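You operate a simulated robot arm through the tools that you are given. There is no shell and no other tool. Be economical: measure what you need, move in short steps, check, and stop when the job is done.

You run a simulated two-armed robot. Do the job below in one go: nothing can be reset, and whatever is moved stays where it is left.

JOB
On the grey table, fold the blue cloth in half, so that its two short edges meet.

The check looks at the end state, three seconds after you hand in, the way a careful person would. Anything else that was tipped, shoved, dropped, spilled or broken makes it a failure. Flat cloth is picked up by pressing the open fingertips on it (5 to 10 N) and closing them slowly along it; thin cloth reads only 2 to 8 mm in the jaws.

ROBOT AND FRAMES
Two 7-joint arms with two-finger parallel grippers on one trunk, on a base that drives. Base frame: it is fixed to the floor where the robot stands at the start and does not move with it; the origin is under the middle of the robot, x ahead of it, y to its left, z up; the surface under the hand at the start is at about z = 750. Lengths are in mm, angles in rad, forces in N, time in s.
The left shoulder is at the start at [50, 177, 1079], the right one opposite. With the tool pointing down near the work surface each hand reaches from about 220 to 700 mm from the robot's upright axis, wherever it stands, measured 20 degrees to its own side. Places, roughly: grey table [700, 200, 800]. Payload 3.43 kg a hand.
The tool frame of a hand sits at the grasp point between the pads (the TCP): z along the fingers, y along the line on which they close. The tips reach 34 mm beyond it. Largest opening 128 mm; finger width 24, thickness 12; the body of the gripper, 48 by 130 mm, starts 96 mm behind the TCP.
Orientation is told as [roll, pitch, yaw] about the base's x, y, z axes, in that order, counted from this pose: with the fingers straight down and closing along the base's y, the tool's x points along the base's -x, its y along +y and its z along -z.

CONTROLS
- The arms move only by the tool apply_moves. It takes "left_moves", "right_moves" or both (then of equal length, played together; a hand with none holds still); each is text: rows parted by semicolons, each of 7 numbers parted by spaces: the shift along the tool's x, y, z in m, then the turn, a rotation vector about the tool's x, y, z in rad, then the closure in counts, from 0 (fully open) to 255 (shut). In form: dx dy dz ax ay az claw; .... A call has 1 to 8 rows; each row is the pose to reach, as a shift and turn from the pose commanded when the call began, along the tool's axes at that moment. Rows are played at 5 a second. More than 50 mm and 0.15 rad between two rows, or a gripper value outside its range, and nothing of the call is played. Where a pose cannot be reached the arm comes as near as it can. A force on the tool above 40 N (or 10 N above the force at the start of the call, whichever is more), or a blocked arm, ends the call early, and 0.2 s more pass. The fingers move at their own pace (about 108 mm/s each) and stop on an object; they squeeze with about 26 N. The grip force told is the motor's: it shows also when the fingers shut on nothing. Time passes only in rows, and 0.2 s behind the last, so rows that repeat a pose let the fingers close. The reply holds the time, the measured pose of the TCP, the force on the tool along the base axes, the opening and the grip force, in the units named above and with some noise, with the torque about the TCP (base axes, N m) and any sound that the robot's microphone picked up.
- Cameras (640 x 400 px; columns grow to the right, rows downward): "scene" is now at [147.9, -22.6, 1225.1]; the picture's right is [-0.27, -0.96, 0.00], its down [-0.68, 0.19, -0.71] and it looks along [0.68, -0.19, -0.71] (base axes); focal length 278 px, centre (320, 200). "left" rides on the left gripper at [76, 11, -160] in its tool frame; the picture's right is [-0.15, 0.99, 0.00], its down [-0.88, -0.13, -0.46] and it looks along [-0.45, -0.07, 0.89] (tool axes); focal length 234 px, centre (320, 200). "right" rides on the right gripper at [76, -11, -160] in its tool frame; the picture's right is [0.15, 0.99, 0.00], its down [-0.88, 0.13, -0.46] and it looks along [-0.45, 0.07, 0.89] (tool axes); focal length 234 px, centre (320, 200). There is no depth. A picture from a camera that has moved, and an enlarged one, comes with that camera's place and axes in the base frame and with its lens.
- camera(camera): a new picture of that camera. The clock stands still meanwhile.
- lift_body(by): slides the trunk up (or, below 0, down) by that many mm; the arms and the scene camera ride with it, the base frame stays. It gives what a move gives, with no picture.
- base_move(legs): drives the robot by 1 to 6 legs, each [ahead, turn to the left] in mm and rad, along the robot's own axes; the way and the turn of a leg run together, so that a leg with both is an arc; at most 1500 mm and 3.142 rad a leg. The arms and the cameras ride along, it lands a little off, and it stops where it bumps. It gives what a move gives.
- pan_tilt(pan, tilt): turns the head with the scene camera to pan (to the left, within 1.396 rad either way) and tilt (down, from -0.506 to 1.204), counted from straight ahead of the robot. It gives what a move gives.
- zoom(camera, box): a new picture of the part [left, top, right, bottom] of that camera's present view, enlarged. The clock stands still meanwhile.
- sign_off(): hands the job in; it is judged then, once.

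Go step by step. Nothing tells you exact positions but the pictures and the camera data: compare them with the known pose of the tool, close in by small moves and look again before you grip or let go. The budget is 120 turns and 92 pictures, counting those below and the enlarged ones. Unless the task says otherwise, let go and move clear before handing in, and close with one line.

The tools are called after ">>>" by a JSON object that holds its "method" and its "body". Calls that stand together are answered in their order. apply_moves: Moves the arms, as the interface text tells. Its arguments: {"type":"object","properties":{"left_moves":{"type":"string"},"right_moves":{"type":"string"}},"required":[]} The other tools are called the same way: lift_body (by) slides the trunk up or down; base_move (legs) drives the base; pan_tilt (pan, tilt) turns the head that bears the scene camera; camera (camera) takes a picture; zoom (camera, box) takes an enlarged picture of a part of a camera's view; sign_off () hands the job in.

At the start:

```text
time_s: 0.0
left_eef_pos: [502.9, 107.5, 992.7]
left_tcp_rot: [0.001, 0.001, 0.0]
left_force: [0.2, 0.5, 1.0]
left_ft_torque: [-0.02, 0.02, 0.02]
left_opening: 128.0
left_gripper_force: 0.1
right_eef_pos: [421.9, -281.8, 968.5]
right_tcp_rot: [0.0, 0.001, 0.0]
right_force: [-0.5, -0.5, -0.1]
right_ft_torque: [0.03, 0.0, 0.02]
right_opening: 127.9
right_gripper_force: 0.1
trunk travel left (down, up): [-250.0, 151.0]
robot x, y, heading: [1.0, -0.9, 0.002]
head pan, tilt: [-0.271, 0.782]
```

scene: 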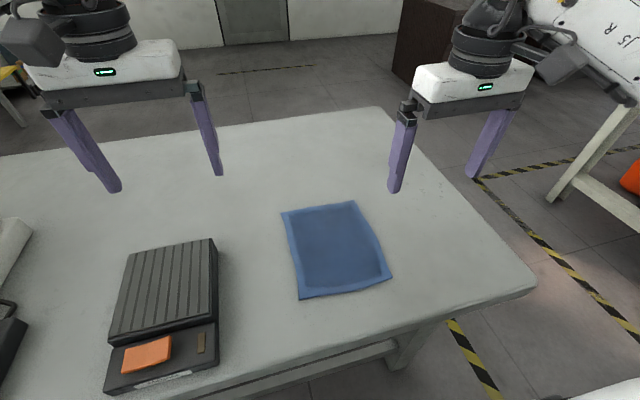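
right: 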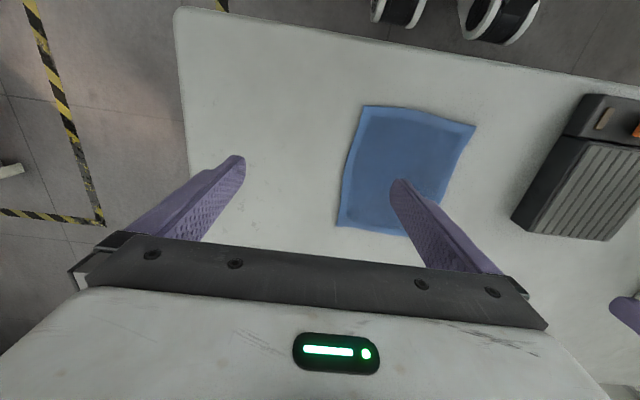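
left: 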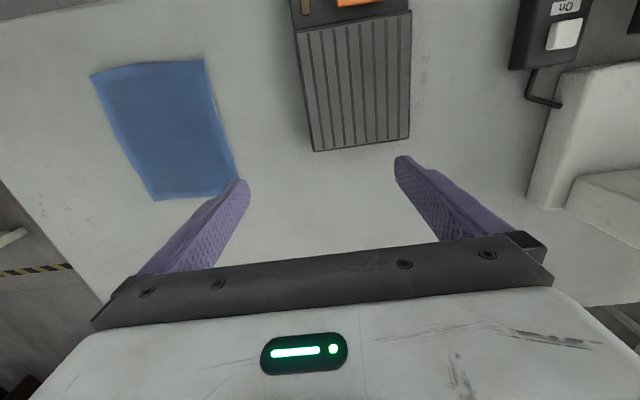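

The cloth lies at roughly x 375–590, y −228…−50, with its short edges along y, one near me and one far. The plan is to pinch the far edge with both hands and carry it over to the near edge. I'll zoom in first to get the corners.

>>> {"method": "zoom", "body": {"camera": "scene", "box": [260, 180, 420, 310]}}

>>> {"method": "apply_moves", "body": {"left_moves": "0 0 0 0 0 0.14 0; 0 0 0 0 0 0.28 0; 0 0 0 0 0 0.42 0; 0 0 0 0 0 0.56 0; 0 0 0 0 0 0.7 0; 0 0 0 0 0 0.84 0; 0 0 0 0 0 0.98 0; 0 0 0 0 0 1.12 0", "right_moves": "0 0 0 0 0 -0.14 0; 0 0 0 0 0 -0.28 0; 0 0 0 0 0 -0.42 0; 0 0 0 0 0 -0.56 0; 0 0 0 0 0 -0.7 0; 0 0 0 0 0 -0.84 0; 0 0 0 0 0 -0.98 0; 0 0 0 0 0 -1.12 0"}}

```text
3.08 times, centred on (340, 245) of scene
camera zoom: at [147.9, -22.6, 1225.1], right [-0.27, -0.96, 0.0], down [-0.68, 0.19, -0.71], along [0.68, -0.19, -0.71], focal length 855 px, centre (258, 62)
```

zoom: 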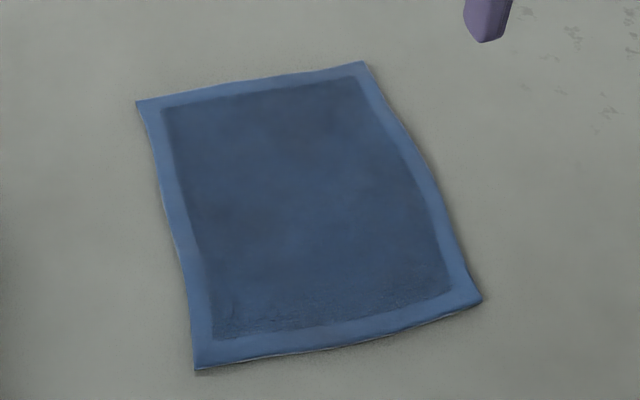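

```text
time_s: 1.8
left_eef_pos: [483.3, 104.5, 992.1]
left_tcp_rot: [0.001, 0.001, -0.976]
left_force: [-0.5, -0.1, 0.5]
left_ft_torque: [0.01, 0.0, 0.03]
left_opening: 127.8
left_gripper_force: 0.0
left hand out of reach, approached as far as the arm can: row 7, 8
right_eef_pos: [422.3, -284.2, 967.7]
right_tcp_rot: [-0.001, 0.0, 0.773]
right_force: [0.3, -0.7, -0.6]
right_ft_torque: [0.01, 0.02, 0.01]
right_opening: 128.1
right_gripper_force: 0.1
right hand out of reach, approached as far as the arm can: row 6, 7, 8
trunk travel left (down, up): [-250.0, 151.0]
robot x, y, heading: [0.3, 0.4, -0.002]
head pan, tilt: [-0.271, 0.782]
```

Turning the wrists a full quarter turn is out of reach, so I'll use a 45° diagonal pinch at each far corner instead. I'm bringing the wrists back a bit and checking.

>>> {"method": "apply_moves", "body": {"left_moves": "0 0 0 0 0 -0.12 0; 0 0 0 0 0 -0.24 0; 0 0 0 0 0 -0.335 0; 0 0 0 0 0 -0.335 0", "right_moves": "0 0 0 0 0 0.12 0; 0 0 0 0 0 0.24 0; 0 0 0 0 0 0.335 0; 0 0 0 0 0 0.335 0"}}

```text
time_s: 2.8
left_eef_pos: [484.5, 103.4, 992.6]
left_tcp_rot: [0.001, 0.0, -0.639]
left_force: [-0.4, -0.8, 0.7]
left_ft_torque: [-0.01, 0.05, 0.0]
left_opening: 128.3
left_gripper_force: 0.1
right_eef_pos: [423.0, -281.8, 968.1]
right_tcp_rot: [0.0, -0.002, 0.432]
right_force: [0.3, -0.3, 0.7]
right_ft_torque: [-0.02, -0.01, -0.02]
right_opening: 128.2
right_gripper_force: 0.0
trunk travel left (down, up): [-250.0, 151.0]
robot x, y, heading: [-1.1, 0.1, -0.002]
head pan, tilt: [-0.271, 0.782]
```

Next I'm moving both hands above the far corners with about 45° of yaw.

>>> {"method": "apply_moves", "body": {"left_moves": "-0.030 -0.0113 0.0188 0 0 0.025 0; -0.060 -0.0226 0.0375 0 0 0.05 0; -0.090 -0.0339 0.0563 0 0 0.075 0; -0.120 -0.0452 0.0751 0 0 0.1 0; -0.150 -0.0565 0.0938 0 0 0.125 0; -0.1794 -0.0678 0.1126 0 0 0.146 0; -0.1794 -0.0678 0.1126 0 0 0.146 0", "right_moves": "-0.0278 -0.0026 0.0147 0 0 -0.06 0; -0.0556 -0.0052 0.0293 0 0 -0.12 0; -0.0834 -0.0077 0.044 0 0 -0.18 0; -0.1113 -0.0103 0.0587 0 0 -0.24 0; -0.1391 -0.0129 0.0733 0 0 -0.30 0; -0.1669 -0.0155 0.088 0 0 -0.353 0; -0.1669 -0.0155 0.088 0 0 -0.353 0"}}

>>> {"method": "camera", "body": {"camera": "left"}}

>>> {"method": "camera", "body": {"camera": "right"}}

>>> {"method": "camera", "body": {"camera": "scene"}}

```text
time_s: 4.4
left_eef_pos: [558.7, -40.4, 876.1]
left_tcp_rot: [0.0, -0.002, -0.748]
left_force: [-0.4, -0.7, -0.4]
left_ft_torque: [-0.01, 0.02, 0.01]
left_opening: 128.2
left_gripper_force: 0.0
left hand out of reach, approached as far as the arm can: row 5, 6, 7
right_eef_pos: [510.1, -252.0, 917.7]
right_tcp_rot: [-0.001, 0.0, 0.637]
right_force: [0.5, -0.3, 0.3]
right_ft_torque: [-0.05, 0.02, 0.01]
right_opening: 127.8
right_gripper_force: 0.1
right hand out of reach, approached as far as the arm can: row 4, 5, 6, 7
trunk travel left (down, up): [-250.0, 151.0]
robot x, y, heading: [1.9, 0.1, -0.001]
head pan, tilt: [-0.271, 0.782]
```

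```text
87 pictures are left
camera left: at [510.9, 18.0, 1035.0], right [0.78, 0.63, 0.0], down [0.56, -0.69, 0.46], along [0.29, -0.36, -0.89], focal length 234 px, centre (320, 200)
```

left: 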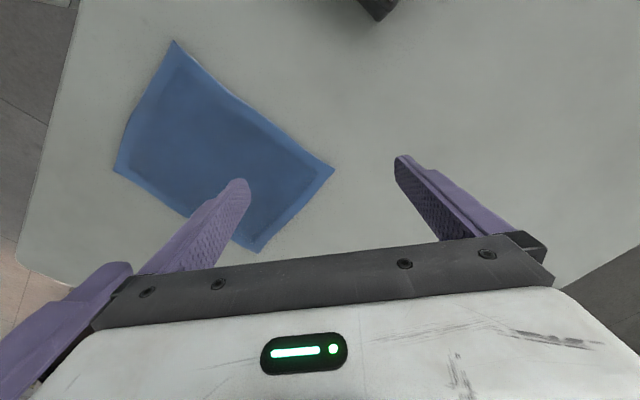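

```text
86 pictures are left
camera right: at [454.7, -305.0, 1078.2], right [-0.7, 0.71, 0.0], down [0.63, 0.63, 0.46], along [0.32, 0.32, -0.89], focal length 234 px, centre (320, 200)
```

right: 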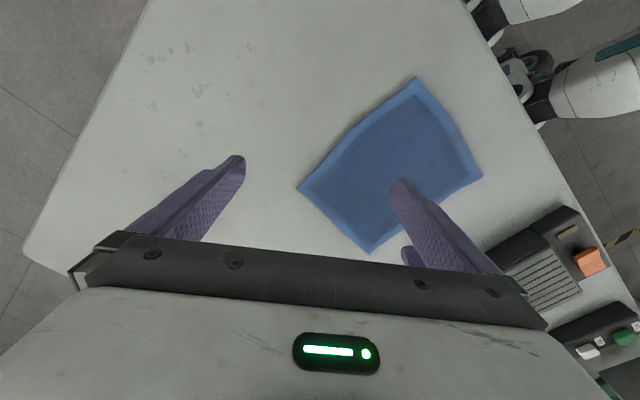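

```text
85 pictures are left
camera scene: at [147.8, -21.7, 1225.2], right [-0.27, -0.96, 0.0], down [-0.68, 0.19, -0.71], along [0.68, -0.19, -0.7], focal length 278 px, centre (320, 200)
```

scene: 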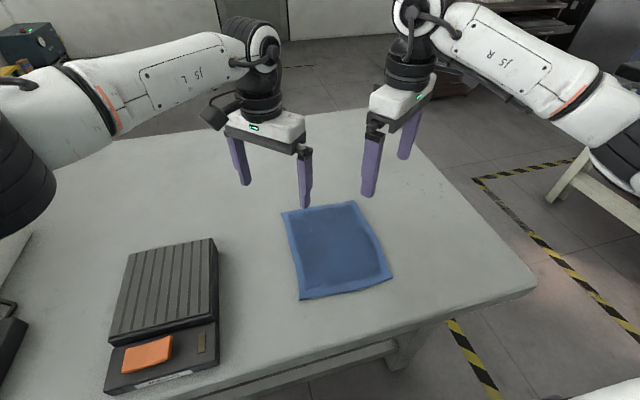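

Reach runs out at this much yaw. I'll try a milder yaw on both hands with the jaws part closed.

>>> {"method": "apply_moves", "body": {"left_moves": "-0.006 0 0 0 0 -0.06 150; -0.012 0 0 0 0 -0.12 150; -0.02 0 0 0 0 -0.18 150; -0.028 0.001 -0.002 0 0 -0.23 150; -0.034 0.0016 -0.004 0 0 -0.25 150; -0.034 0.0016 -0.004 0 0 -0.25 150", "right_moves": "-0.010 -0.003 0.005 0 0 0.09 150; -0.022 -0.006 0.01 0 0 0.18 150; -0.038 -0.009 0.02 0 0 0.26 150; -0.055 -0.012 0.03 0 0 0.287 150; -0.0725 -0.0163 0.038 0 0 0.287 150; -0.0725 -0.0163 0.038 0 0 0.287 150"}}

```text
time_s: 5.8
left_eef_pos: [572.8, -66.5, 880.3]
left_tcp_rot: [0.0, -0.002, -0.538]
left_force: [0.1, 0.2, -1.2]
left_ft_torque: [0.0, 0.0, -0.01]
left_opening: 52.8
left_gripper_force: 0.0
left hand out of reach, approached as far as the arm can: row 5, 6
right_eef_pos: [578.3, -222.9, 880.9]
right_tcp_rot: [-0.001, -0.001, 0.347]
right_force: [-0.3, 0.1, -0.4]
right_ft_torque: [-0.02, 0.03, 0.01]
right_opening: 52.8
right_gripper_force: 0.1
trunk travel left (down, up): [-250.0, 151.0]
robot x, y, heading: [0.8, 0.4, -0.001]
head pan, tilt: [-0.271, 0.782]
```

The right hand is fine, but the left is at the end of its reach. I'll turn the robot a little to the right so both hands are better placed.

>>> {"method": "base_move", "body": {"legs": [[0, -0.2]]}}

>>> {"method": "camera", "body": {"camera": "scene"}}

```text
time_s: 7.0
left_eef_pos: [548.0, -177.7, 880.1]
left_tcp_rot: [0.004, 0.0, -0.739]
left_force: [0.3, 0.2, -0.4]
left_ft_torque: [0.03, 0.01, -0.03]
left_opening: 52.7
left_gripper_force: 0.1
right_eef_pos: [521.4, -334.9, 879.4]
right_tcp_rot: [-0.001, 0.0, 0.149]
right_force: [-0.5, 0.4, -0.8]
right_ft_torque: [-0.03, 0.01, 0.03]
right_opening: 52.8
right_gripper_force: 0.1
trunk travel left (down, up): [-250.0, 151.0]
robot x, y, heading: [-0.9, -2.3, -0.2]
head pan, tilt: [-0.271, 0.782]
```

```text
84 pictures are left
camera scene: at [140.4, -52.0, 1225.1], right [-0.45, -0.89, 0.0], down [-0.63, 0.32, -0.71], along [0.63, -0.32, -0.71], focal length 278 px, centre (320, 200)
```

scene: 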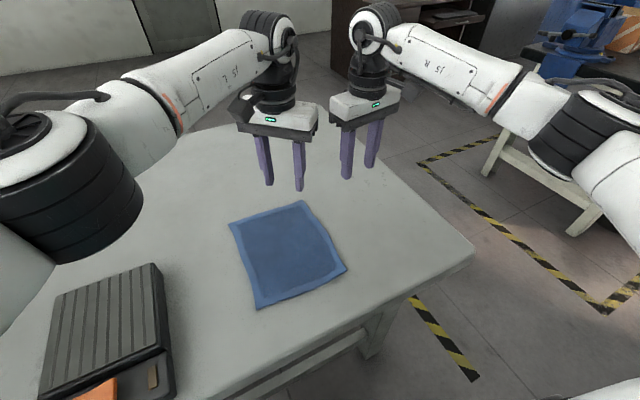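

>>> {"method": "apply_moves", "body": {"left_moves": "0.0104 0.0224 0.004 0 0 -0.028 150; 0.0208 0.0448 0.008 0 0 -0.056 150; 0.0312 0.0671 0.012 0 0 -0.084 150; 0.0416 0.0895 0.016 0 0 -0.112 150; 0.052 0.1119 0.02 0 0 -0.139 150; 0.052 0.1119 0.02 0 0 -0.139 150", "right_moves": "-0.0145 0.0203 0.004 0 0 -0.04 150; -0.029 0.0405 0.008 0 0 -0.08 150; -0.0434 0.0608 0.012 0 0 -0.12 150; -0.0579 0.081 0.016 0 0 -0.16 150; -0.0724 0.1013 0.02 0 0 -0.2 150; -0.0724 0.1013 0.02 0 0 -0.2 150"}}

>>> {"method": "camera", "body": {"camera": "left"}}

>>> {"method": "camera", "body": {"camera": "right"}}

```text
time_s: 8.3
left_eef_pos: [582.6, -59.4, 861.6]
left_tcp_rot: [0.0, -0.001, -0.598]
left_force: [0.3, -0.4, 0.0]
left_ft_torque: [0.0, 0.02, 0.01]
left_opening: 52.7
left_gripper_force: 0.0
right_eef_pos: [569.6, -236.5, 862.3]
right_tcp_rot: [0.0, 0.0, 0.323]
right_force: [0.7, 0.5, 0.2]
right_ft_torque: [-0.02, 0.01, 0.0]
right_opening: 52.7
right_gripper_force: 0.0
right hand out of reach, approached as far as the arm can: row 5, 6
trunk travel left (down, up): [-250.0, 151.0]
robot x, y, heading: [2.6, -0.1, -0.201]
head pan, tilt: [-0.271, 0.782]
```

```text
83 pictures are left
camera left: at [527.3, -7.8, 1019.8], right [0.68, 0.73, 0.0], down [0.65, -0.6, 0.46], along [0.34, -0.31, -0.89], focal length 234 px, centre (320, 200)
```

left: 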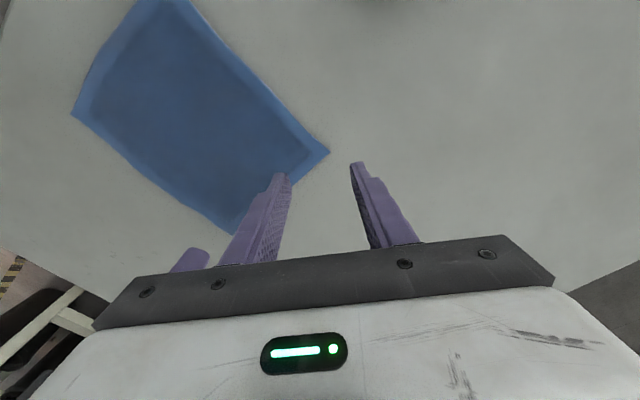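

```text
82 pictures are left
camera right: at [501.1, -271.8, 1021.9], right [-0.45, 0.89, 0.0], down [0.79, 0.4, 0.46], along [0.41, 0.21, -0.89], focal length 234 px, centre (320, 200)
```

right: 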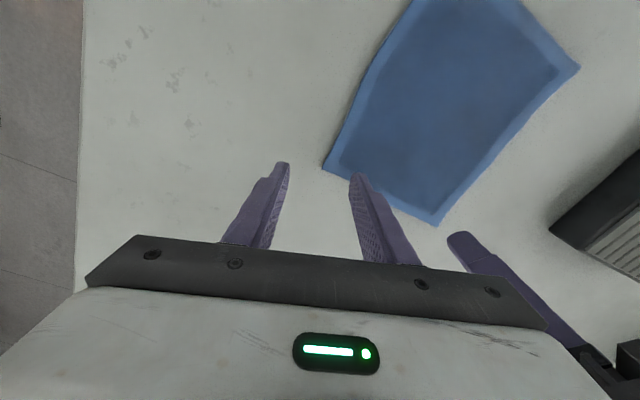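

Both cameras agree with the scene view: the far corners are at about A (591,−51) and B (586,−228). Lowering the trunk brings both hands down and gains some horizontal reach.

>>> {"method": "lift_body", "body": {"by": -50}}

```text
time_s: 9.3
left_eef_pos: [583.6, -58.9, 811.5]
left_tcp_rot: [-0.001, -0.002, -0.598]
left_force: [0.3, -0.5, -0.1]
left_ft_torque: [0.03, -0.01, -0.01]
left_opening: 52.8
left_gripper_force: 0.1
right_eef_pos: [570.8, -238.3, 812.6]
right_tcp_rot: [0.001, 0.0, 0.322]
right_force: [0.0, 0.4, 0.6]
right_ft_torque: [0.01, -0.02, 0.02]
right_opening: 52.9
right_gripper_force: 0.1
trunk travel left (down, up): [-200.0, 201.0]
robot x, y, heading: [-4.2, 1.4, -0.197]
head pan, tilt: [-0.271, 0.782]
```

>>> {"method": "apply_moves", "body": {"left_moves": "0 0 0 0 0 0 170; 0 0 0 0 0 0 191; 0 0 0 0 0 0 191", "right_moves": "-0.006 0.007 0 0 0 0.02 170; -0.0128 0.0147 0 0 0 0.04 191; -0.0128 0.0147 0 0 0 0.04 191"}}

>>> {"method": "camera", "body": {"camera": "left"}}

>>> {"method": "camera", "body": {"camera": "right"}}

```text
time_s: 10.1
left_eef_pos: [584.2, -59.7, 811.3]
left_tcp_rot: [0.0, -0.001, -0.598]
left_force: [0.0, -0.4, 0.1]
left_ft_torque: [0.02, 0.02, 0.01]
left_opening: 32.2
left_gripper_force: 0.0
right_eef_pos: [577.5, -220.2, 813.6]
right_tcp_rot: [-0.001, -0.001, 0.282]
right_force: [0.8, -0.3, 0.3]
right_ft_torque: [-0.01, -0.02, 0.03]
right_opening: 32.4
right_gripper_force: 0.1
trunk travel left (down, up): [-200.0, 201.0]
robot x, y, heading: [1.4, -0.5, -0.2]
head pan, tilt: [-0.271, 0.782]
```

```text
81 pictures are left
camera left: at [527.2, -8.1, 970.1], right [0.68, 0.73, 0.0], down [0.65, -0.6, 0.46], along [0.34, -0.31, -0.89], focal length 234 px, centre (320, 200)
```

left: 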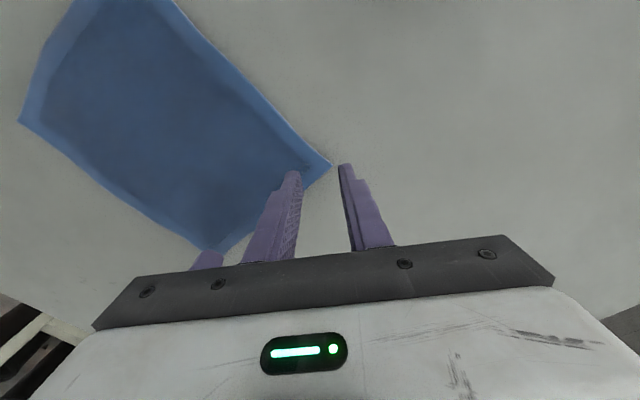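

```text
80 pictures are left
camera right: at [506.9, -251.8, 972.1], right [-0.42, 0.91, 0.0], down [0.81, 0.37, 0.46], along [0.41, 0.19, -0.89], focal length 234 px, centre (320, 200)
```

right: 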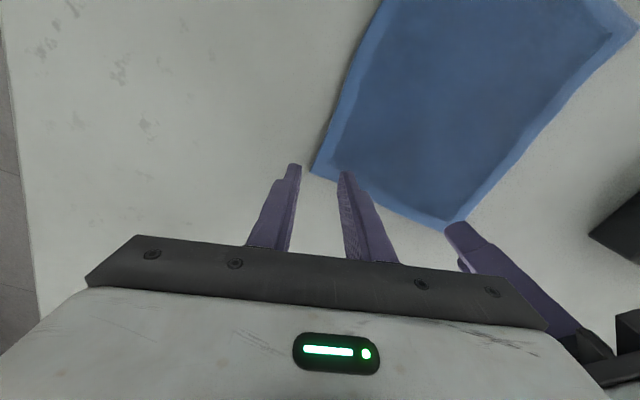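

Both corners sit between the open fingers. I'm lowering gently to contact.

>>> {"method": "apply_moves", "body": {"left_moves": "0 0 0.01 0 0 0 191; 0 0 0.018 0 0 0 191; 0 0 0.023 0 0 0 191; 0 0 0.025 0 0 0 191; 0 0 0.025 0 0 0 191", "right_moves": "0 0 0.01 0 0 0 191; 0 0 0.018 0 0 0 191; 0 0 0.024 0 0 0 191; 0 0 0.027 0 0 0 191; 0 0 0.027 0 0 0 191"}}

```text
time_s: 11.3
left_eef_pos: [584.3, -59.0, 787.8]
left_tcp_rot: [0.002, -0.004, -0.598]
left_force: [0.3, -2.1, 4.1]
left_ft_torque: [-0.09, 0.03, 0.04]
left_opening: 32.4
left_gripper_force: 0.2
right_eef_pos: [577.9, -220.1, 787.1]
right_tcp_rot: [0.0, -0.003, 0.281]
right_force: [-0.4, 0.4, 7.1]
right_ft_torque: [0.16, 0.02, 0.0]
right_opening: 32.0
right_gripper_force: 0.0
trunk travel left (down, up): [-200.0, 201.0]
robot x, y, heading: [-3.4, -1.7, -0.197]
head pan, tilt: [-0.271, 0.782]
```

Contact is light on both hands. Now I'm closing slowly, with each cloth-side finger held still and the outer finger sweeping in.

>>> {"method": "apply_moves", "body": {"left_moves": "0 0 0.0015 0 0 0 191; 0 -0.003 0.0015 0 0 0 203; 0 -0.006 0.0015 0 0 0 215; 0 -0.009 0.0015 0 0 0 227; 0 -0.011 0.0015 0 0 0 239; 0 -0.013 0.0015 0 0 0 249; 0 -0.013 0.0015 0 0 0 255; 0 -0.013 0.0015 0 0 0 255", "right_moves": "0 0 0.0005 0 0 0 191; 0 0.003 0.0005 0 0 0 203; 0 0.006 0.0005 0 0 0 215; 0 0.009 0.0005 0 0 0 227; 0 0.011 0.0005 0 0 0 239; 0 0.013 0.0005 0 0 0 249; 0 0.013 0.0005 0 0 0 255; 0 0.013 0.0005 0 0 0 255"}}

>>> {"method": "camera", "body": {"camera": "left"}}

>>> {"method": "camera", "body": {"camera": "right"}}

>>> {"method": "camera", "body": {"camera": "scene"}}

```text
time_s: 13.1
left_eef_pos: [574.3, -69.0, 786.3]
left_tcp_rot: [0.003, -0.004, -0.597]
left_force: [2.1, -1.6, 12.9]
left_ft_torque: [-0.11, -0.02, 0.03]
left_opening: 3.6
left_gripper_force: 26.1
right_eef_pos: [572.9, -207.4, 786.7]
right_tcp_rot: [-0.001, -0.001, 0.284]
right_force: [-0.5, 1.1, 10.8]
right_ft_torque: [0.1, -0.03, -0.05]
right_opening: 4.1
right_gripper_force: 25.7
trunk travel left (down, up): [-200.0, 201.0]
robot x, y, heading: [0.7, -0.1, -0.198]
head pan, tilt: [-0.271, 0.782]
```

```text
79 pictures are left
camera left: at [518.5, -18.4, 945.3], right [0.68, 0.73, 0.0], down [0.65, -0.6, 0.46], along [0.34, -0.31, -0.89], focal length 234 px, centre (320, 200)
```

left: 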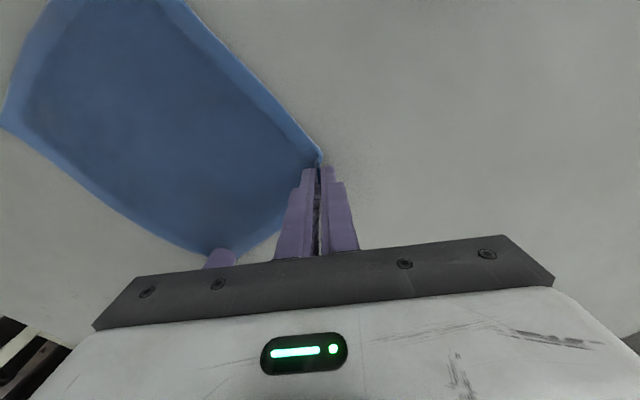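

```text
78 pictures are left
camera right: at [502.0, -238.5, 945.9], right [-0.42, 0.91, 0.0], down [0.81, 0.37, 0.46], along [0.42, 0.19, -0.89], focal length 234 px, centre (320, 200)
```

right: 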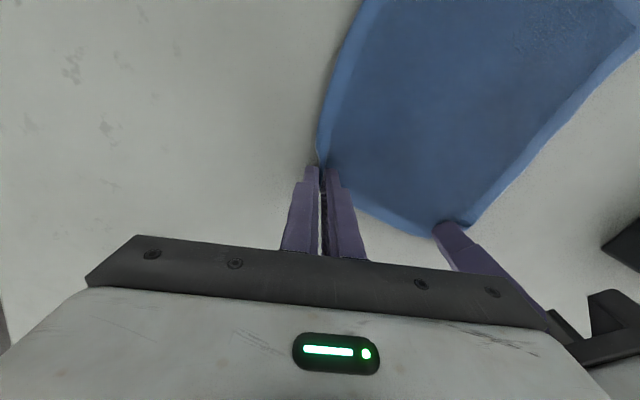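

```text
77 pictures are left
camera scene: at [138.9, -51.1, 1175.5], right [-0.45, -0.89, 0.0], down [-0.63, 0.32, -0.71], along [0.63, -0.32, -0.7], focal length 278 px, centre (320, 200)
```

scene: 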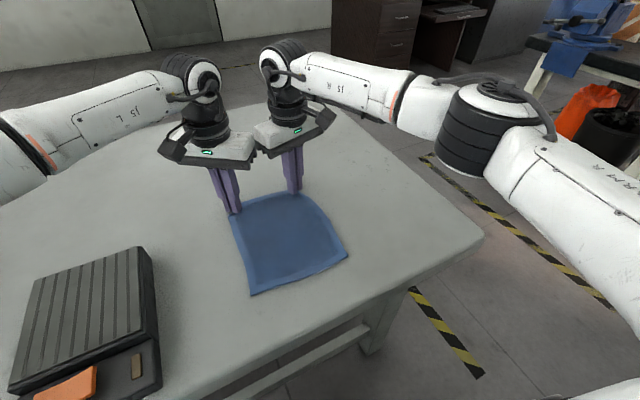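

Both corners are pinched (3.6 and 4.1 mm). I'll do the first part of the fold arc and check that the grips hold.

>>> {"method": "apply_moves", "body": {"left_moves": "0.0026 -0.0017 -0.0194 0 0 0 255; 0.0102 -0.0069 -0.0375 0 0 0 255; 0.0222 -0.0151 -0.053 0 0 0 255; 0.038 -0.0259 -0.065 0 0 0 255; 0.038 -0.0259 -0.065 0 0 0 255", "right_moves": "0.003 0.0009 -0.0194 0 0 0 255; 0.0118 0.0034 -0.0375 0 0 0 255; 0.0258 0.0075 -0.053 0 0 0 255; 0.0442 0.0128 -0.065 0 0 0 255; 0.0442 0.0128 -0.065 0 0 0 255"}}

>>> {"method": "camera", "body": {"camera": "scene"}}

```text
time_s: 14.3
left_eef_pos: [529.7, -71.0, 849.3]
left_tcp_rot: [0.0, -0.001, -0.598]
left_force: [0.1, 0.6, -0.4]
left_ft_torque: [-0.01, -0.01, -0.02]
left_opening: 3.6
left_gripper_force: 25.4
right_eef_pos: [527.8, -206.9, 848.5]
right_tcp_rot: [0.001, 0.0, 0.281]
right_force: [0.1, -0.7, 0.0]
right_ft_torque: [0.01, 0.04, 0.02]
right_opening: 3.8
right_gripper_force: 25.6
trunk travel left (down, up): [-200.0, 201.0]
robot x, y, heading: [1.1, 1.7, -0.197]
head pan, tilt: [-0.271, 0.782]
```

```text
76 pictures are left
camera scene: at [140.7, -51.5, 1175.1], right [-0.45, -0.89, 0.0], down [-0.63, 0.32, -0.71], along [0.63, -0.32, -0.71], focal length 278 px, centre (320, 200)
```

scene: 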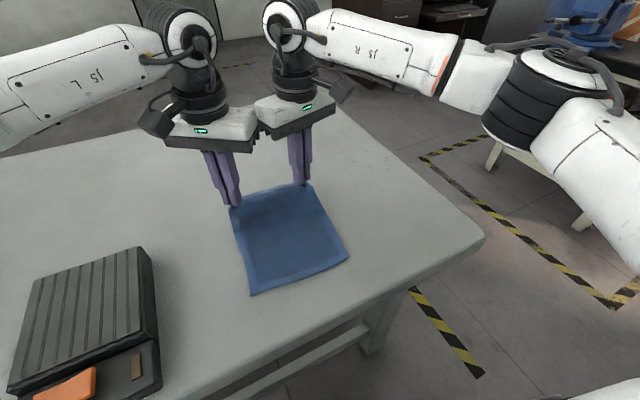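

The grips hold and the cloth is lifting cleanly. I'm carrying it on over the fold line while tilting the hands back.

>>> {"method": "apply_moves", "body": {"left_moves": "0.0211 -0.0144 -0.0073 -0.0563 -0.0826 0 255; 0.0436 -0.0297 -0.0093 -0.1126 -0.1652 0 255; 0.0659 -0.0449 -0.006 -0.1689 -0.2478 0 255; 0.0869 -0.0592 0.0027 -0.2252 -0.3304 0 255; 0.0869 -0.0592 0.0027 -0.2252 -0.3304 0 255", "right_moves": "0.0246 0.0071 -0.0073 0.0279 -0.096 0 255; 0.0507 0.0147 -0.0093 0.0558 -0.192 0 255; 0.0766 0.0223 -0.006 0.0837 -0.288 0 255; 0.101 0.0294 0.0027 0.1116 -0.384 0 255; 0.101 0.0294 0.0027 0.1116 -0.384 0 255"}}

>>> {"method": "camera", "body": {"camera": "scene"}}

```text
time_s: 15.5
left_eef_pos: [424.4, -68.5, 847.0]
left_tcp_rot: [0.235, -0.33, -0.638]
left_force: [-0.6, 0.3, -0.2]
left_ft_torque: [-0.03, 0.06, -0.01]
left_opening: 3.2
left_gripper_force: 26.3
right_eef_pos: [423.3, -208.2, 848.5]
right_tcp_rot: [-0.118, -0.386, 0.304]
right_force: [-0.2, 0.5, -0.2]
right_ft_torque: [0.04, 0.0, 0.05]
right_opening: 3.9
right_gripper_force: 25.6
trunk travel left (down, up): [-200.0, 201.0]
robot x, y, heading: [0.8, 1.7, -0.196]
head pan, tilt: [-0.271, 0.782]
```

```text
75 pictures are left
camera scene: at [140.6, -51.5, 1175.1], right [-0.45, -0.89, 0.0], down [-0.63, 0.32, -0.71], along [0.63, -0.32, -0.71], focal length 278 px, centre (320, 200)
```

scene: 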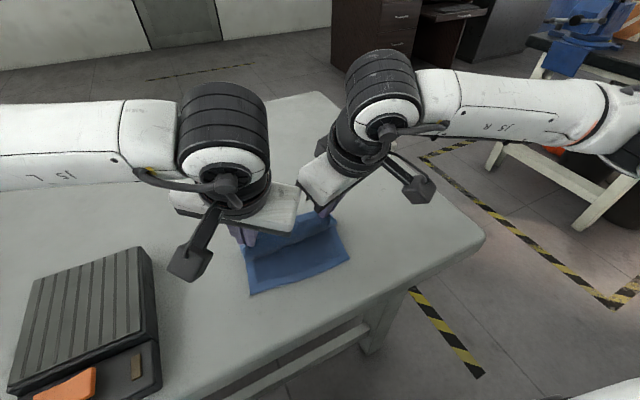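

The lower half hasn't moved. I'm lowering the carried edge toward the near edge.

>>> {"method": "apply_moves", "body": {"left_moves": "0.0262 -0.0179 0.0016 -0.045 -0.066 0 255; 0.0477 -0.0325 0.016 -0.09 -0.132 0 255; 0.0587 -0.04 0.0296 -0.141 -0.2065 0 255; 0.0587 -0.04 0.0296 -0.141 -0.2065 0 255", "right_moves": "0.0331 0.0096 0.002 0.022 -0.077 0 255; 0.0581 0.0169 0.0164 0.045 -0.154 0 255; 0.0713 0.0208 0.0298 0.07 -0.24 0 255; 0.0713 0.0208 0.0298 0.07 -0.24 0 255"}}

>>> {"method": "camera", "body": {"camera": "scene"}}

>>> {"method": "camera", "body": {"camera": "right"}}

>>> {"method": "camera", "body": {"camera": "left"}}

```text
time_s: 16.5
left_eef_pos: [371.6, -71.3, 792.2]
left_tcp_rot: [0.406, -0.527, -0.711]
left_force: [0.7, -1.3, 4.2]
left_ft_torque: [-0.05, -0.06, -0.03]
left_opening: 3.0
left_gripper_force: 25.8
right_eef_pos: [363.6, -208.3, 791.0]
right_tcp_rot: [-0.209, -0.624, 0.35]
right_force: [1.1, 0.8, 7.1]
right_ft_torque: [0.04, -0.05, 0.03]
right_opening: 3.5
right_gripper_force: 25.8
trunk travel left (down, up): [-200.0, 201.0]
robot x, y, heading: [-1.5, -4.1, -0.202]
head pan, tilt: [-0.271, 0.782]
```

```text
74 pictures are left
camera scene: at [140.1, -51.5, 1175.4], right [-0.45, -0.89, 0.0], down [-0.63, 0.32, -0.71], along [0.63, -0.32, -0.7], focal length 278 px, centre (320, 200)
```

scene: 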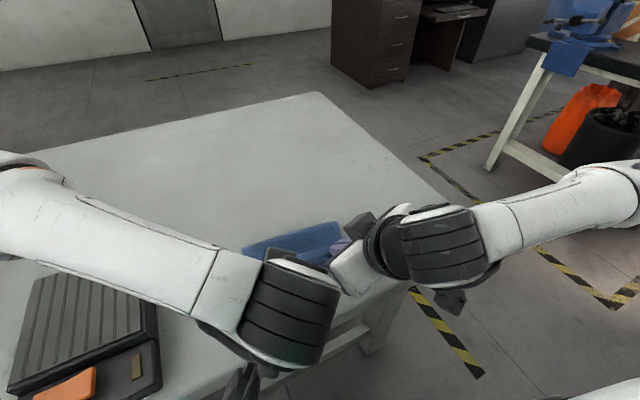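

```text
73 pictures are left
camera right: at [211.8, -239.6, 875.9], right [-0.33, 0.91, -0.25], down [0.37, 0.37, 0.85], along [0.87, 0.19, -0.45], focal length 234 px, centre (320, 200)
```

right: 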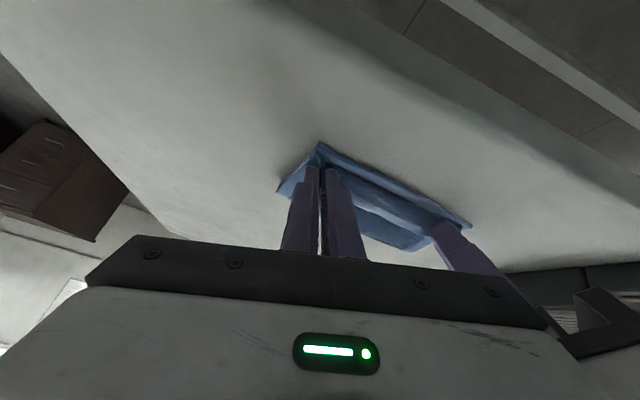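

```text
72 pictures are left
camera left: at [229.4, -19.5, 883.9], right [0.54, 0.74, 0.41], down [0.24, -0.6, 0.76], along [0.81, -0.31, -0.5], focal length 234 px, centre (320, 200)
```

left: 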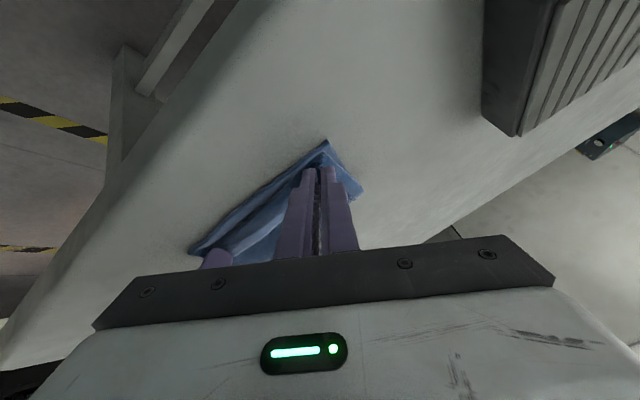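

>>> {"method": "zoom", "body": {"camera": "right", "box": [260, 120, 490, 264]}}

>>> {"method": "zoom", "body": {"camera": "left", "box": [170, 120, 400, 264]}}

```text
2.78 times, centred on (375, 192) of right
camera zoom: at [211.8, -239.6, 875.9], right [-0.33, 0.91, -0.25], down [0.37, 0.37, 0.85], along [0.87, 0.19, -0.45], focal length 650 px, centre (167, 222)
```

zoom: 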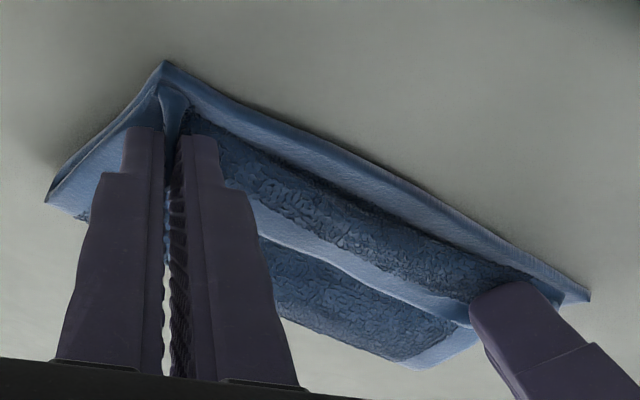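

```text
2.78 times, centred on (285, 192) of left
camera zoom: at [229.4, -19.5, 883.9], right [0.54, 0.74, 0.41], down [0.24, -0.6, 0.76], along [0.81, -0.31, -0.5], focal length 650 px, centre (417, 222)
```

zoom: 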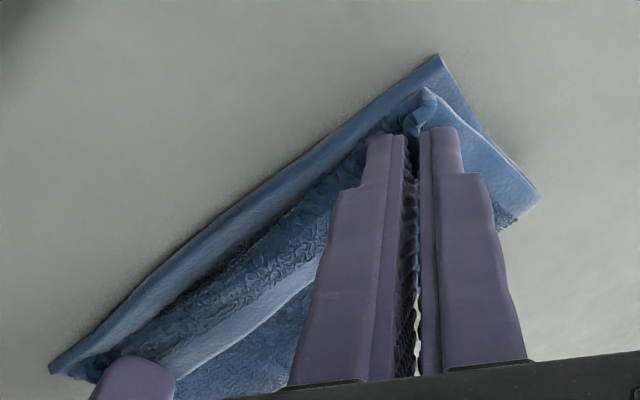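

The carried corners are now over the near corners and touching down. Each inner finger sits between the layers, so I'll open a little with it held still and look.

>>> {"method": "apply_moves", "body": {"left_moves": "0 0.002 0 0 0 0 245; 0 0.005 0 0 0 0 235; 0 0.007 0 0 0 0 225; 0 0.007 0 0 0 0 225; 0 0.007 0 0 0 0 225", "right_moves": "0 -0.002 0 0 0 0 245; 0 -0.005 0 0 0 0 235; 0 -0.007 0 0 0 0 225; 0 -0.007 0 0 0 0 225; 0 -0.007 0 0 0 0 225"}}

>>> {"method": "zoom", "body": {"camera": "right", "box": [260, 120, 490, 264]}}

>>> {"method": "zoom", "body": {"camera": "left", "box": [170, 120, 400, 264]}}

```text
time_s: 17.7
left_eef_pos: [373.8, -64.1, 795.0]
left_tcp_rot: [0.404, -0.526, -0.708]
left_force: [-0.4, -1.2, 1.1]
left_ft_torque: [-0.07, -0.01, 0.0]
left_opening: 15.8
left_gripper_force: 0.1
right_eef_pos: [366.4, -213.4, 793.3]
right_tcp_rot: [-0.208, -0.622, 0.348]
right_force: [-0.5, 2.4, 6.1]
right_ft_torque: [0.19, -0.01, 0.03]
right_opening: 15.7
right_gripper_force: 0.6
trunk travel left (down, up): [-200.0, 201.0]
robot x, y, heading: [-2.2, 1.4, -0.2]
head pan, tilt: [-0.271, 0.782]
```

```text
2.78 times, centred on (375, 192) of right
camera zoom: at [213.6, -244.6, 877.0], right [-0.33, 0.91, -0.25], down [0.37, 0.37, 0.85], along [0.87, 0.19, -0.46], focal length 650 px, centre (167, 222)
```

zoom: 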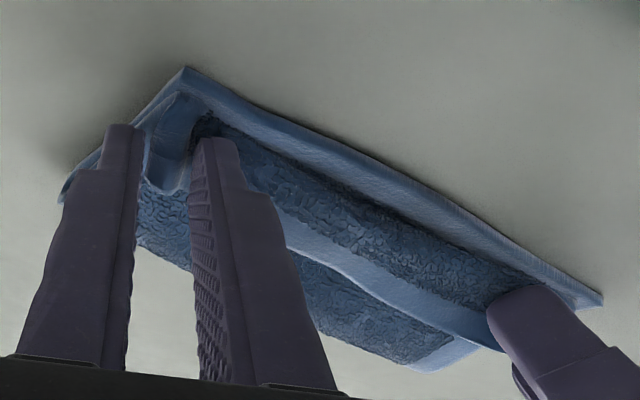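

```text
2.78 times, centred on (285, 192) of left
camera zoom: at [232.9, -12.7, 885.8], right [0.54, 0.73, 0.41], down [0.24, -0.6, 0.76], along [0.81, -0.31, -0.5], focal length 650 px, centre (417, 222)
```

zoom: 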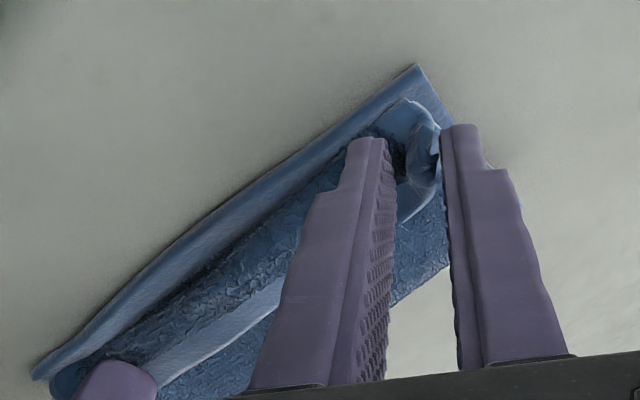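

The corners are free. I'm withdrawing straight back along the fingers.

>>> {"method": "apply_moves", "body": {"left_moves": "0 0 -0.008 0 0 0 225; 0 0 -0.018 0 0 0 225; 0 0 -0.03 0 0 0 225; 0 0 -0.045 0 0 0 225; 0 0 -0.065 0 0 0 225; 0 0 -0.085 0 0 0 225", "right_moves": "0 0 -0.008 0 0 0 225; 0 0 -0.018 0 0 0 225; 0 0 -0.03 0 0 0 225; 0 0 -0.045 0 0 0 225; 0 0 -0.065 0 0 0 225; 0 0 -0.085 0 0 0 225"}}

>>> {"method": "zoom", "body": {"camera": "right", "box": [220, 90, 540, 290]}}

>>> {"method": "zoom", "body": {"camera": "left", "box": [140, 90, 460, 290]}}

```text
time_s: 19.1
left_eef_pos: [322.4, -64.1, 861.2]
left_tcp_rot: [0.404, -0.526, -0.71]
left_force: [-0.1, -0.8, -1.1]
left_ft_torque: [-0.02, 0.03, 0.02]
left_opening: 15.2
left_gripper_force: 0.2
right_eef_pos: [365.9, -204.3, 864.6]
right_tcp_rot: [-0.21, -0.618, 0.347]
right_force: [0.0, -0.3, -0.3]
right_ft_torque: [0.04, -0.01, 0.0]
right_opening: 15.0
right_gripper_force: 0.0
right hand out of reach, approached as far as the arm can: row 2, 3, 4, 5, 6
trunk travel left (down, up): [-200.0, 201.0]
robot x, y, heading: [-0.0, -1.2, -0.198]
head pan, tilt: [-0.271, 0.782]
```

```text
2.00 times, centred on (380, 190) of right
camera zoom: at [213.1, -236.2, 950.3], right [-0.33, 0.91, -0.25], down [0.37, 0.37, 0.85], along [0.87, 0.19, -0.46], focal length 468 px, centre (200, 220)
```

zoom: 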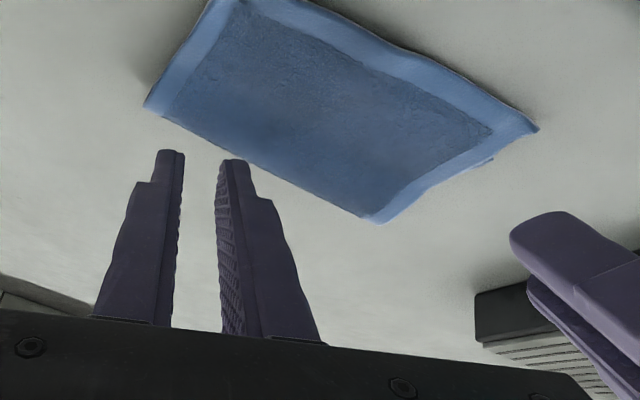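

```text
2.00 times, centred on (300, 190) of left
camera zoom: at [181.4, -12.7, 953.9], right [0.54, 0.73, 0.41], down [0.24, -0.6, 0.76], along [0.81, -0.31, -0.51], focal length 468 px, centre (360, 220)
```

zoom: 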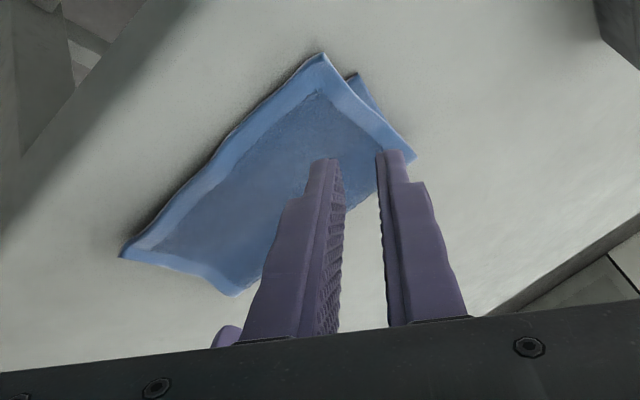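

The flap has dropped over. I'm clearing both hands to the sides to inspect the fold.

>>> {"method": "apply_moves", "body": {"left_moves": "0.001 0.03 -0.0046 0.061 0.0895 0 225; 0.002 0.059 -0.0091 0.122 0.179 0 225; 0.0025 0.089 -0.0137 0.183 0.2685 0 225; 0.003 0.119 -0.0183 0.244 0.358 0 225; 0.004 0.148 -0.0228 0.305 0.4475 0 225; 0.005 0.178 -0.0274 0.366 0.537 0 225", "right_moves": "-0.0065 -0.0279 -0.0019 -0.03 0.104 0 225; -0.0129 -0.0558 -0.0038 -0.06 0.208 0 225; -0.0194 -0.0837 -0.0058 -0.09 0.312 0 225; -0.0259 -0.1116 -0.0077 -0.121 0.416 0 225; -0.0323 -0.1395 -0.0096 -0.151 0.52 0 225; -0.0388 -0.1674 -0.0115 -0.181 0.624 0 225"}}

>>> {"method": "camera", "body": {"camera": "scene"}}

```text
time_s: 20.5
left_eef_pos: [384.4, 84.0, 942.1]
left_tcp_rot: [-0.002, 0.001, -0.599]
left_force: [0.6, -0.6, -0.5]
left_ft_torque: [0.02, 0.0, 0.0]
left_opening: 15.2
left_gripper_force: 0.1
right_eef_pos: [427.6, -356.5, 927.4]
right_tcp_rot: [0.001, 0.001, 0.283]
right_force: [-0.7, 0.5, -0.2]
right_ft_torque: [-0.01, -0.01, 0.02]
right_opening: 14.9
right_gripper_force: 0.0
trunk travel left (down, up): [-200.0, 201.0]
robot x, y, heading: [0.9, 0.7, -0.202]
head pan, tilt: [-0.271, 0.782]
```

```text
65 pictures are left
camera scene: at [140.9, -51.4, 1175.0], right [-0.45, -0.89, 0.0], down [-0.63, 0.32, -0.71], along [0.63, -0.32, -0.71], focal length 278 px, centre (320, 200)
```

scene: 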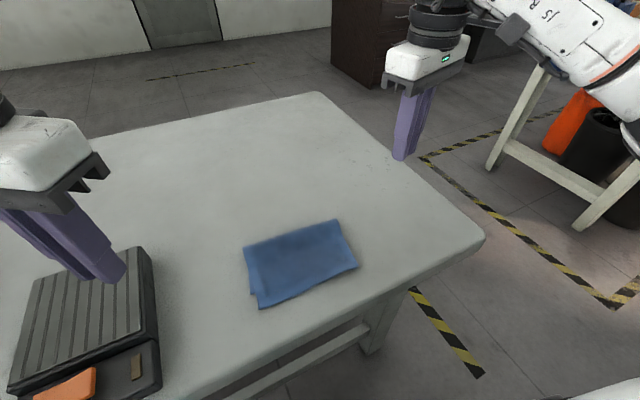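

>>> {"method": "zoom", "body": {"camera": "scene", "box": [230, 205, 374, 320]}}

>>> {"method": "camera", "body": {"camera": "right"}}

>>> {"method": "camera", "body": {"camera": "left"}}

```text
3.48 times, centred on (302, 262) of scene
camera zoom: at [140.9, -51.4, 1175.0], right [-0.45, -0.89, 0.0], down [-0.63, 0.32, -0.71], along [0.63, -0.32, -0.71], focal length 966 px, centre (383, -17)
```

zoom: 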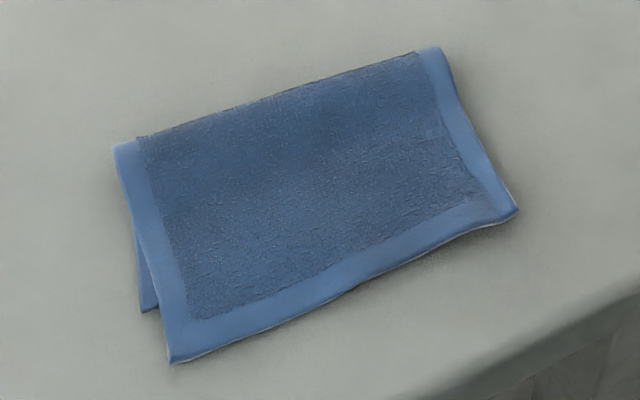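

```text
63 pictures are left
camera right: at [357.2, -386.8, 1086.0], right [-0.42, 0.91, 0.0], down [0.81, 0.37, 0.45], along [0.41, 0.19, -0.89], focal length 234 px, centre (320, 200)
```

right: 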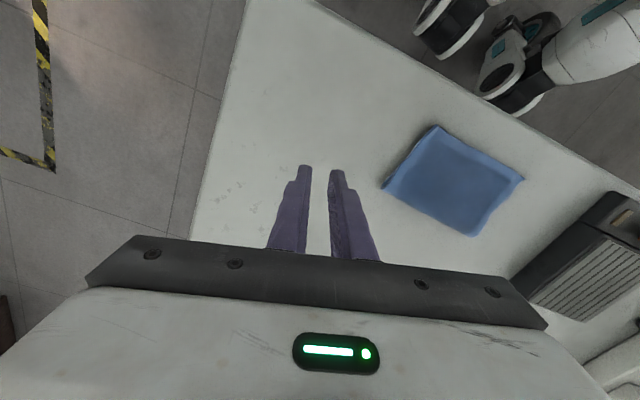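

```text
62 pictures are left
camera left: at [327.7, 136.0, 1100.8], right [0.68, 0.73, 0.0], down [0.65, -0.6, 0.46], along [0.33, -0.31, -0.89], focal length 234 px, centre (320, 200)
```

left: 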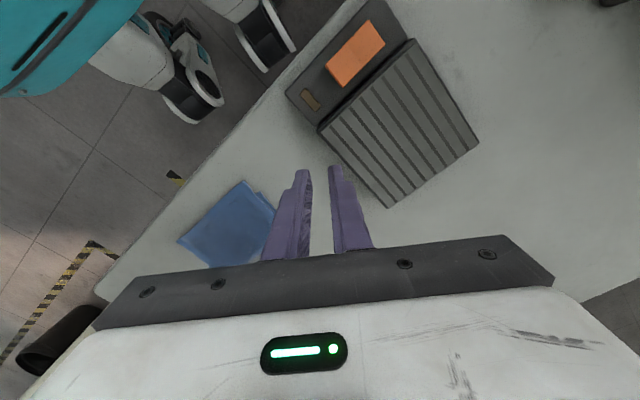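

The upper layer overshot the near edge by about 30 mm on the left. I need to see how far it is off on the right.

>>> {"method": "zoom", "body": {"camera": "right", "box": [360, 110, 540, 250]}}

>>> {"method": "zoom", "body": {"camera": "left", "box": [165, 165, 305, 275]}}

```text
2.86 times, centred on (450, 180) of right
camera zoom: at [357.2, -386.8, 1086.0], right [-0.42, 0.91, 0.0], down [0.81, 0.37, 0.45], along [0.41, 0.19, -0.89], focal length 669 px, centre (-51, 257)
```

zoom: 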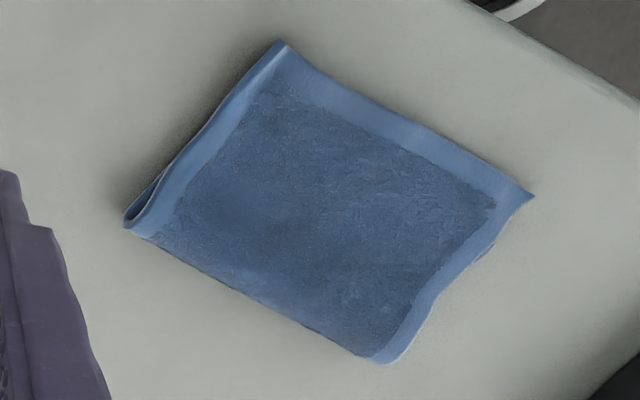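

```text
3.64 times, centred on (235, 220) of left
camera zoom: at [327.7, 136.0, 1100.8], right [0.68, 0.73, 0.0], down [0.65, -0.6, 0.46], along [0.33, -0.31, -0.89], focal length 852 px, centre (629, 127)
```

zoom: 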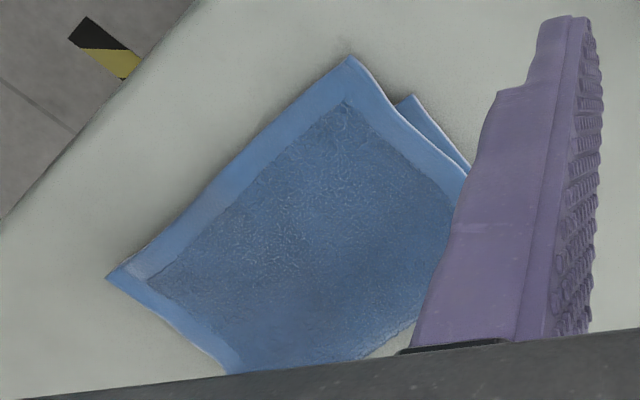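

The upper hem overshoots by about 31 mm on the left and 25 mm on the right. That leaves a single-layer strip I can re-grip, lift and set back. I'm positioning both hands with no yaw over the overhanging corners.

>>> {"method": "apply_moves", "body": {"left_moves": "-0.0114 -0.0254 0 0 0 -0.12 207; -0.0228 -0.0508 0 0 0 -0.24 207; -0.0342 -0.0761 0 0 0 -0.36 207; -0.0456 -0.1015 0 0 0 -0.48 207; -0.057 -0.1269 0.005 0 0 -0.599 207; -0.057 -0.1269 0.045 0 0 -0.599 207; -0.057 -0.1269 0.085 0 0 -0.599 207; -0.057 -0.1269 0.12 0 0 -0.599 207", "right_moves": "0.0072 0.0286 0 0 0 0.057 207; 0.0144 0.0573 0 0 0 0.113 207; 0.0216 0.0859 0 0 0 0.17 207; 0.0288 0.1146 0 0 0 0.226 207; 0.036 0.1432 0.005 0 0 0.283 207; 0.036 0.1432 0.04 0 0 0.283 207; 0.036 0.1432 0.075 0 0 0.283 207; 0.036 0.1432 0.105 0 0 0.283 207"}}

>>> {"method": "camera", "body": {"camera": "left"}}

>>> {"method": "camera", "body": {"camera": "right"}}

```text
time_s: 22.3
left_eef_pos: [358.8, -52.0, 820.5]
left_tcp_rot: [0.0, 0.0, 0.0]
left_force: [-0.1, -0.6, -0.6]
left_ft_torque: [-0.02, 0.01, -0.02]
left_opening: 24.2
left_gripper_force: 0.1
right_eef_pos: [352.1, -226.3, 820.1]
right_tcp_rot: [0.001, 0.0, -0.001]
right_force: [-0.9, -0.7, -0.8]
right_ft_torque: [-0.02, 0.01, 0.0]
right_opening: 24.2
right_gripper_force: 0.1
trunk travel left (down, up): [-200.0, 201.0]
robot x, y, heading: [1.5, 2.1, -0.199]
head pan, tilt: [-0.271, 0.782]
```

```text
59 pictures are left
camera left: at [283.1, -41.5, 979.4], right [0.15, 0.99, 0.0], down [0.88, -0.13, 0.46], along [0.45, -0.07, -0.89], focal length 234 px, centre (320, 200)
```

left: 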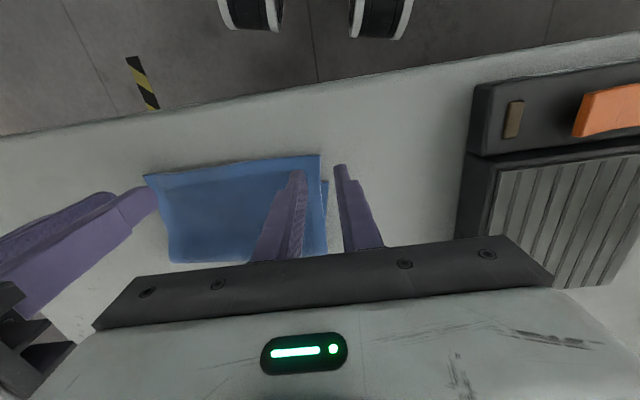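

```text
58 pictures are left
camera right: at [276.4, -236.2, 980.8], right [-0.14, 0.99, 0.0], down [0.88, 0.13, 0.46], along [0.45, 0.07, -0.89], focal length 234 px, centre (320, 200)
```

right: 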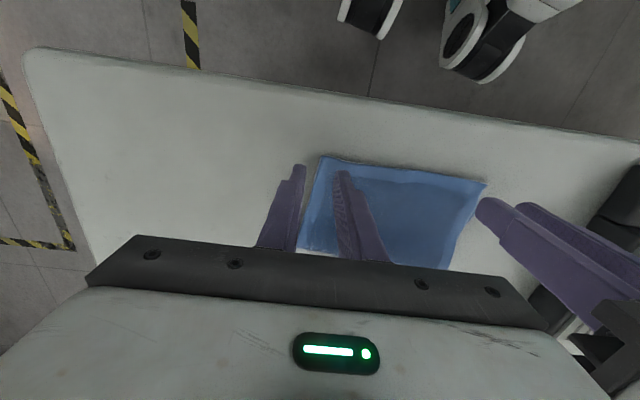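

Positions confirmed. I'm lowering to contact.

>>> {"method": "apply_moves", "body": {"left_moves": "-0.001 -0.003 0.015 0 0 0 207; -0.001 -0.003 0.027 0 0 0 207; -0.001 -0.003 0.032 0 0 0 207; -0.001 -0.003 0.0345 0 0 0 207; -0.001 -0.003 0.0345 0 0 0 207", "right_moves": "-0.001 0.001 0.015 0 0 0 207; -0.001 0.001 0.027 0 0 0 207; -0.001 0.001 0.032 0 0 0 207; -0.001 0.001 0.0345 0 0 0 207; -0.001 0.001 0.0345 0 0 0 207"}}

```text
time_s: 23.5
left_eef_pos: [358.9, -54.3, 788.0]
left_tcp_rot: [-0.002, -0.003, 0.0]
left_force: [-0.3, -0.1, 2.1]
left_ft_torque: [-0.07, -0.04, -0.01]
left_opening: 24.2
left_gripper_force: 0.4
right_eef_pos: [355.6, -225.4, 788.1]
right_tcp_rot: [0.0, -0.004, -0.002]
right_force: [-0.5, 0.0, 13.8]
right_ft_torque: [0.23, -0.09, 0.0]
right_opening: 24.3
right_gripper_force: 0.6
trunk travel left (down, up): [-200.0, 201.0]
robot x, y, heading: [-2.2, 0.1, -0.198]
head pan, tilt: [-0.271, 0.782]
```

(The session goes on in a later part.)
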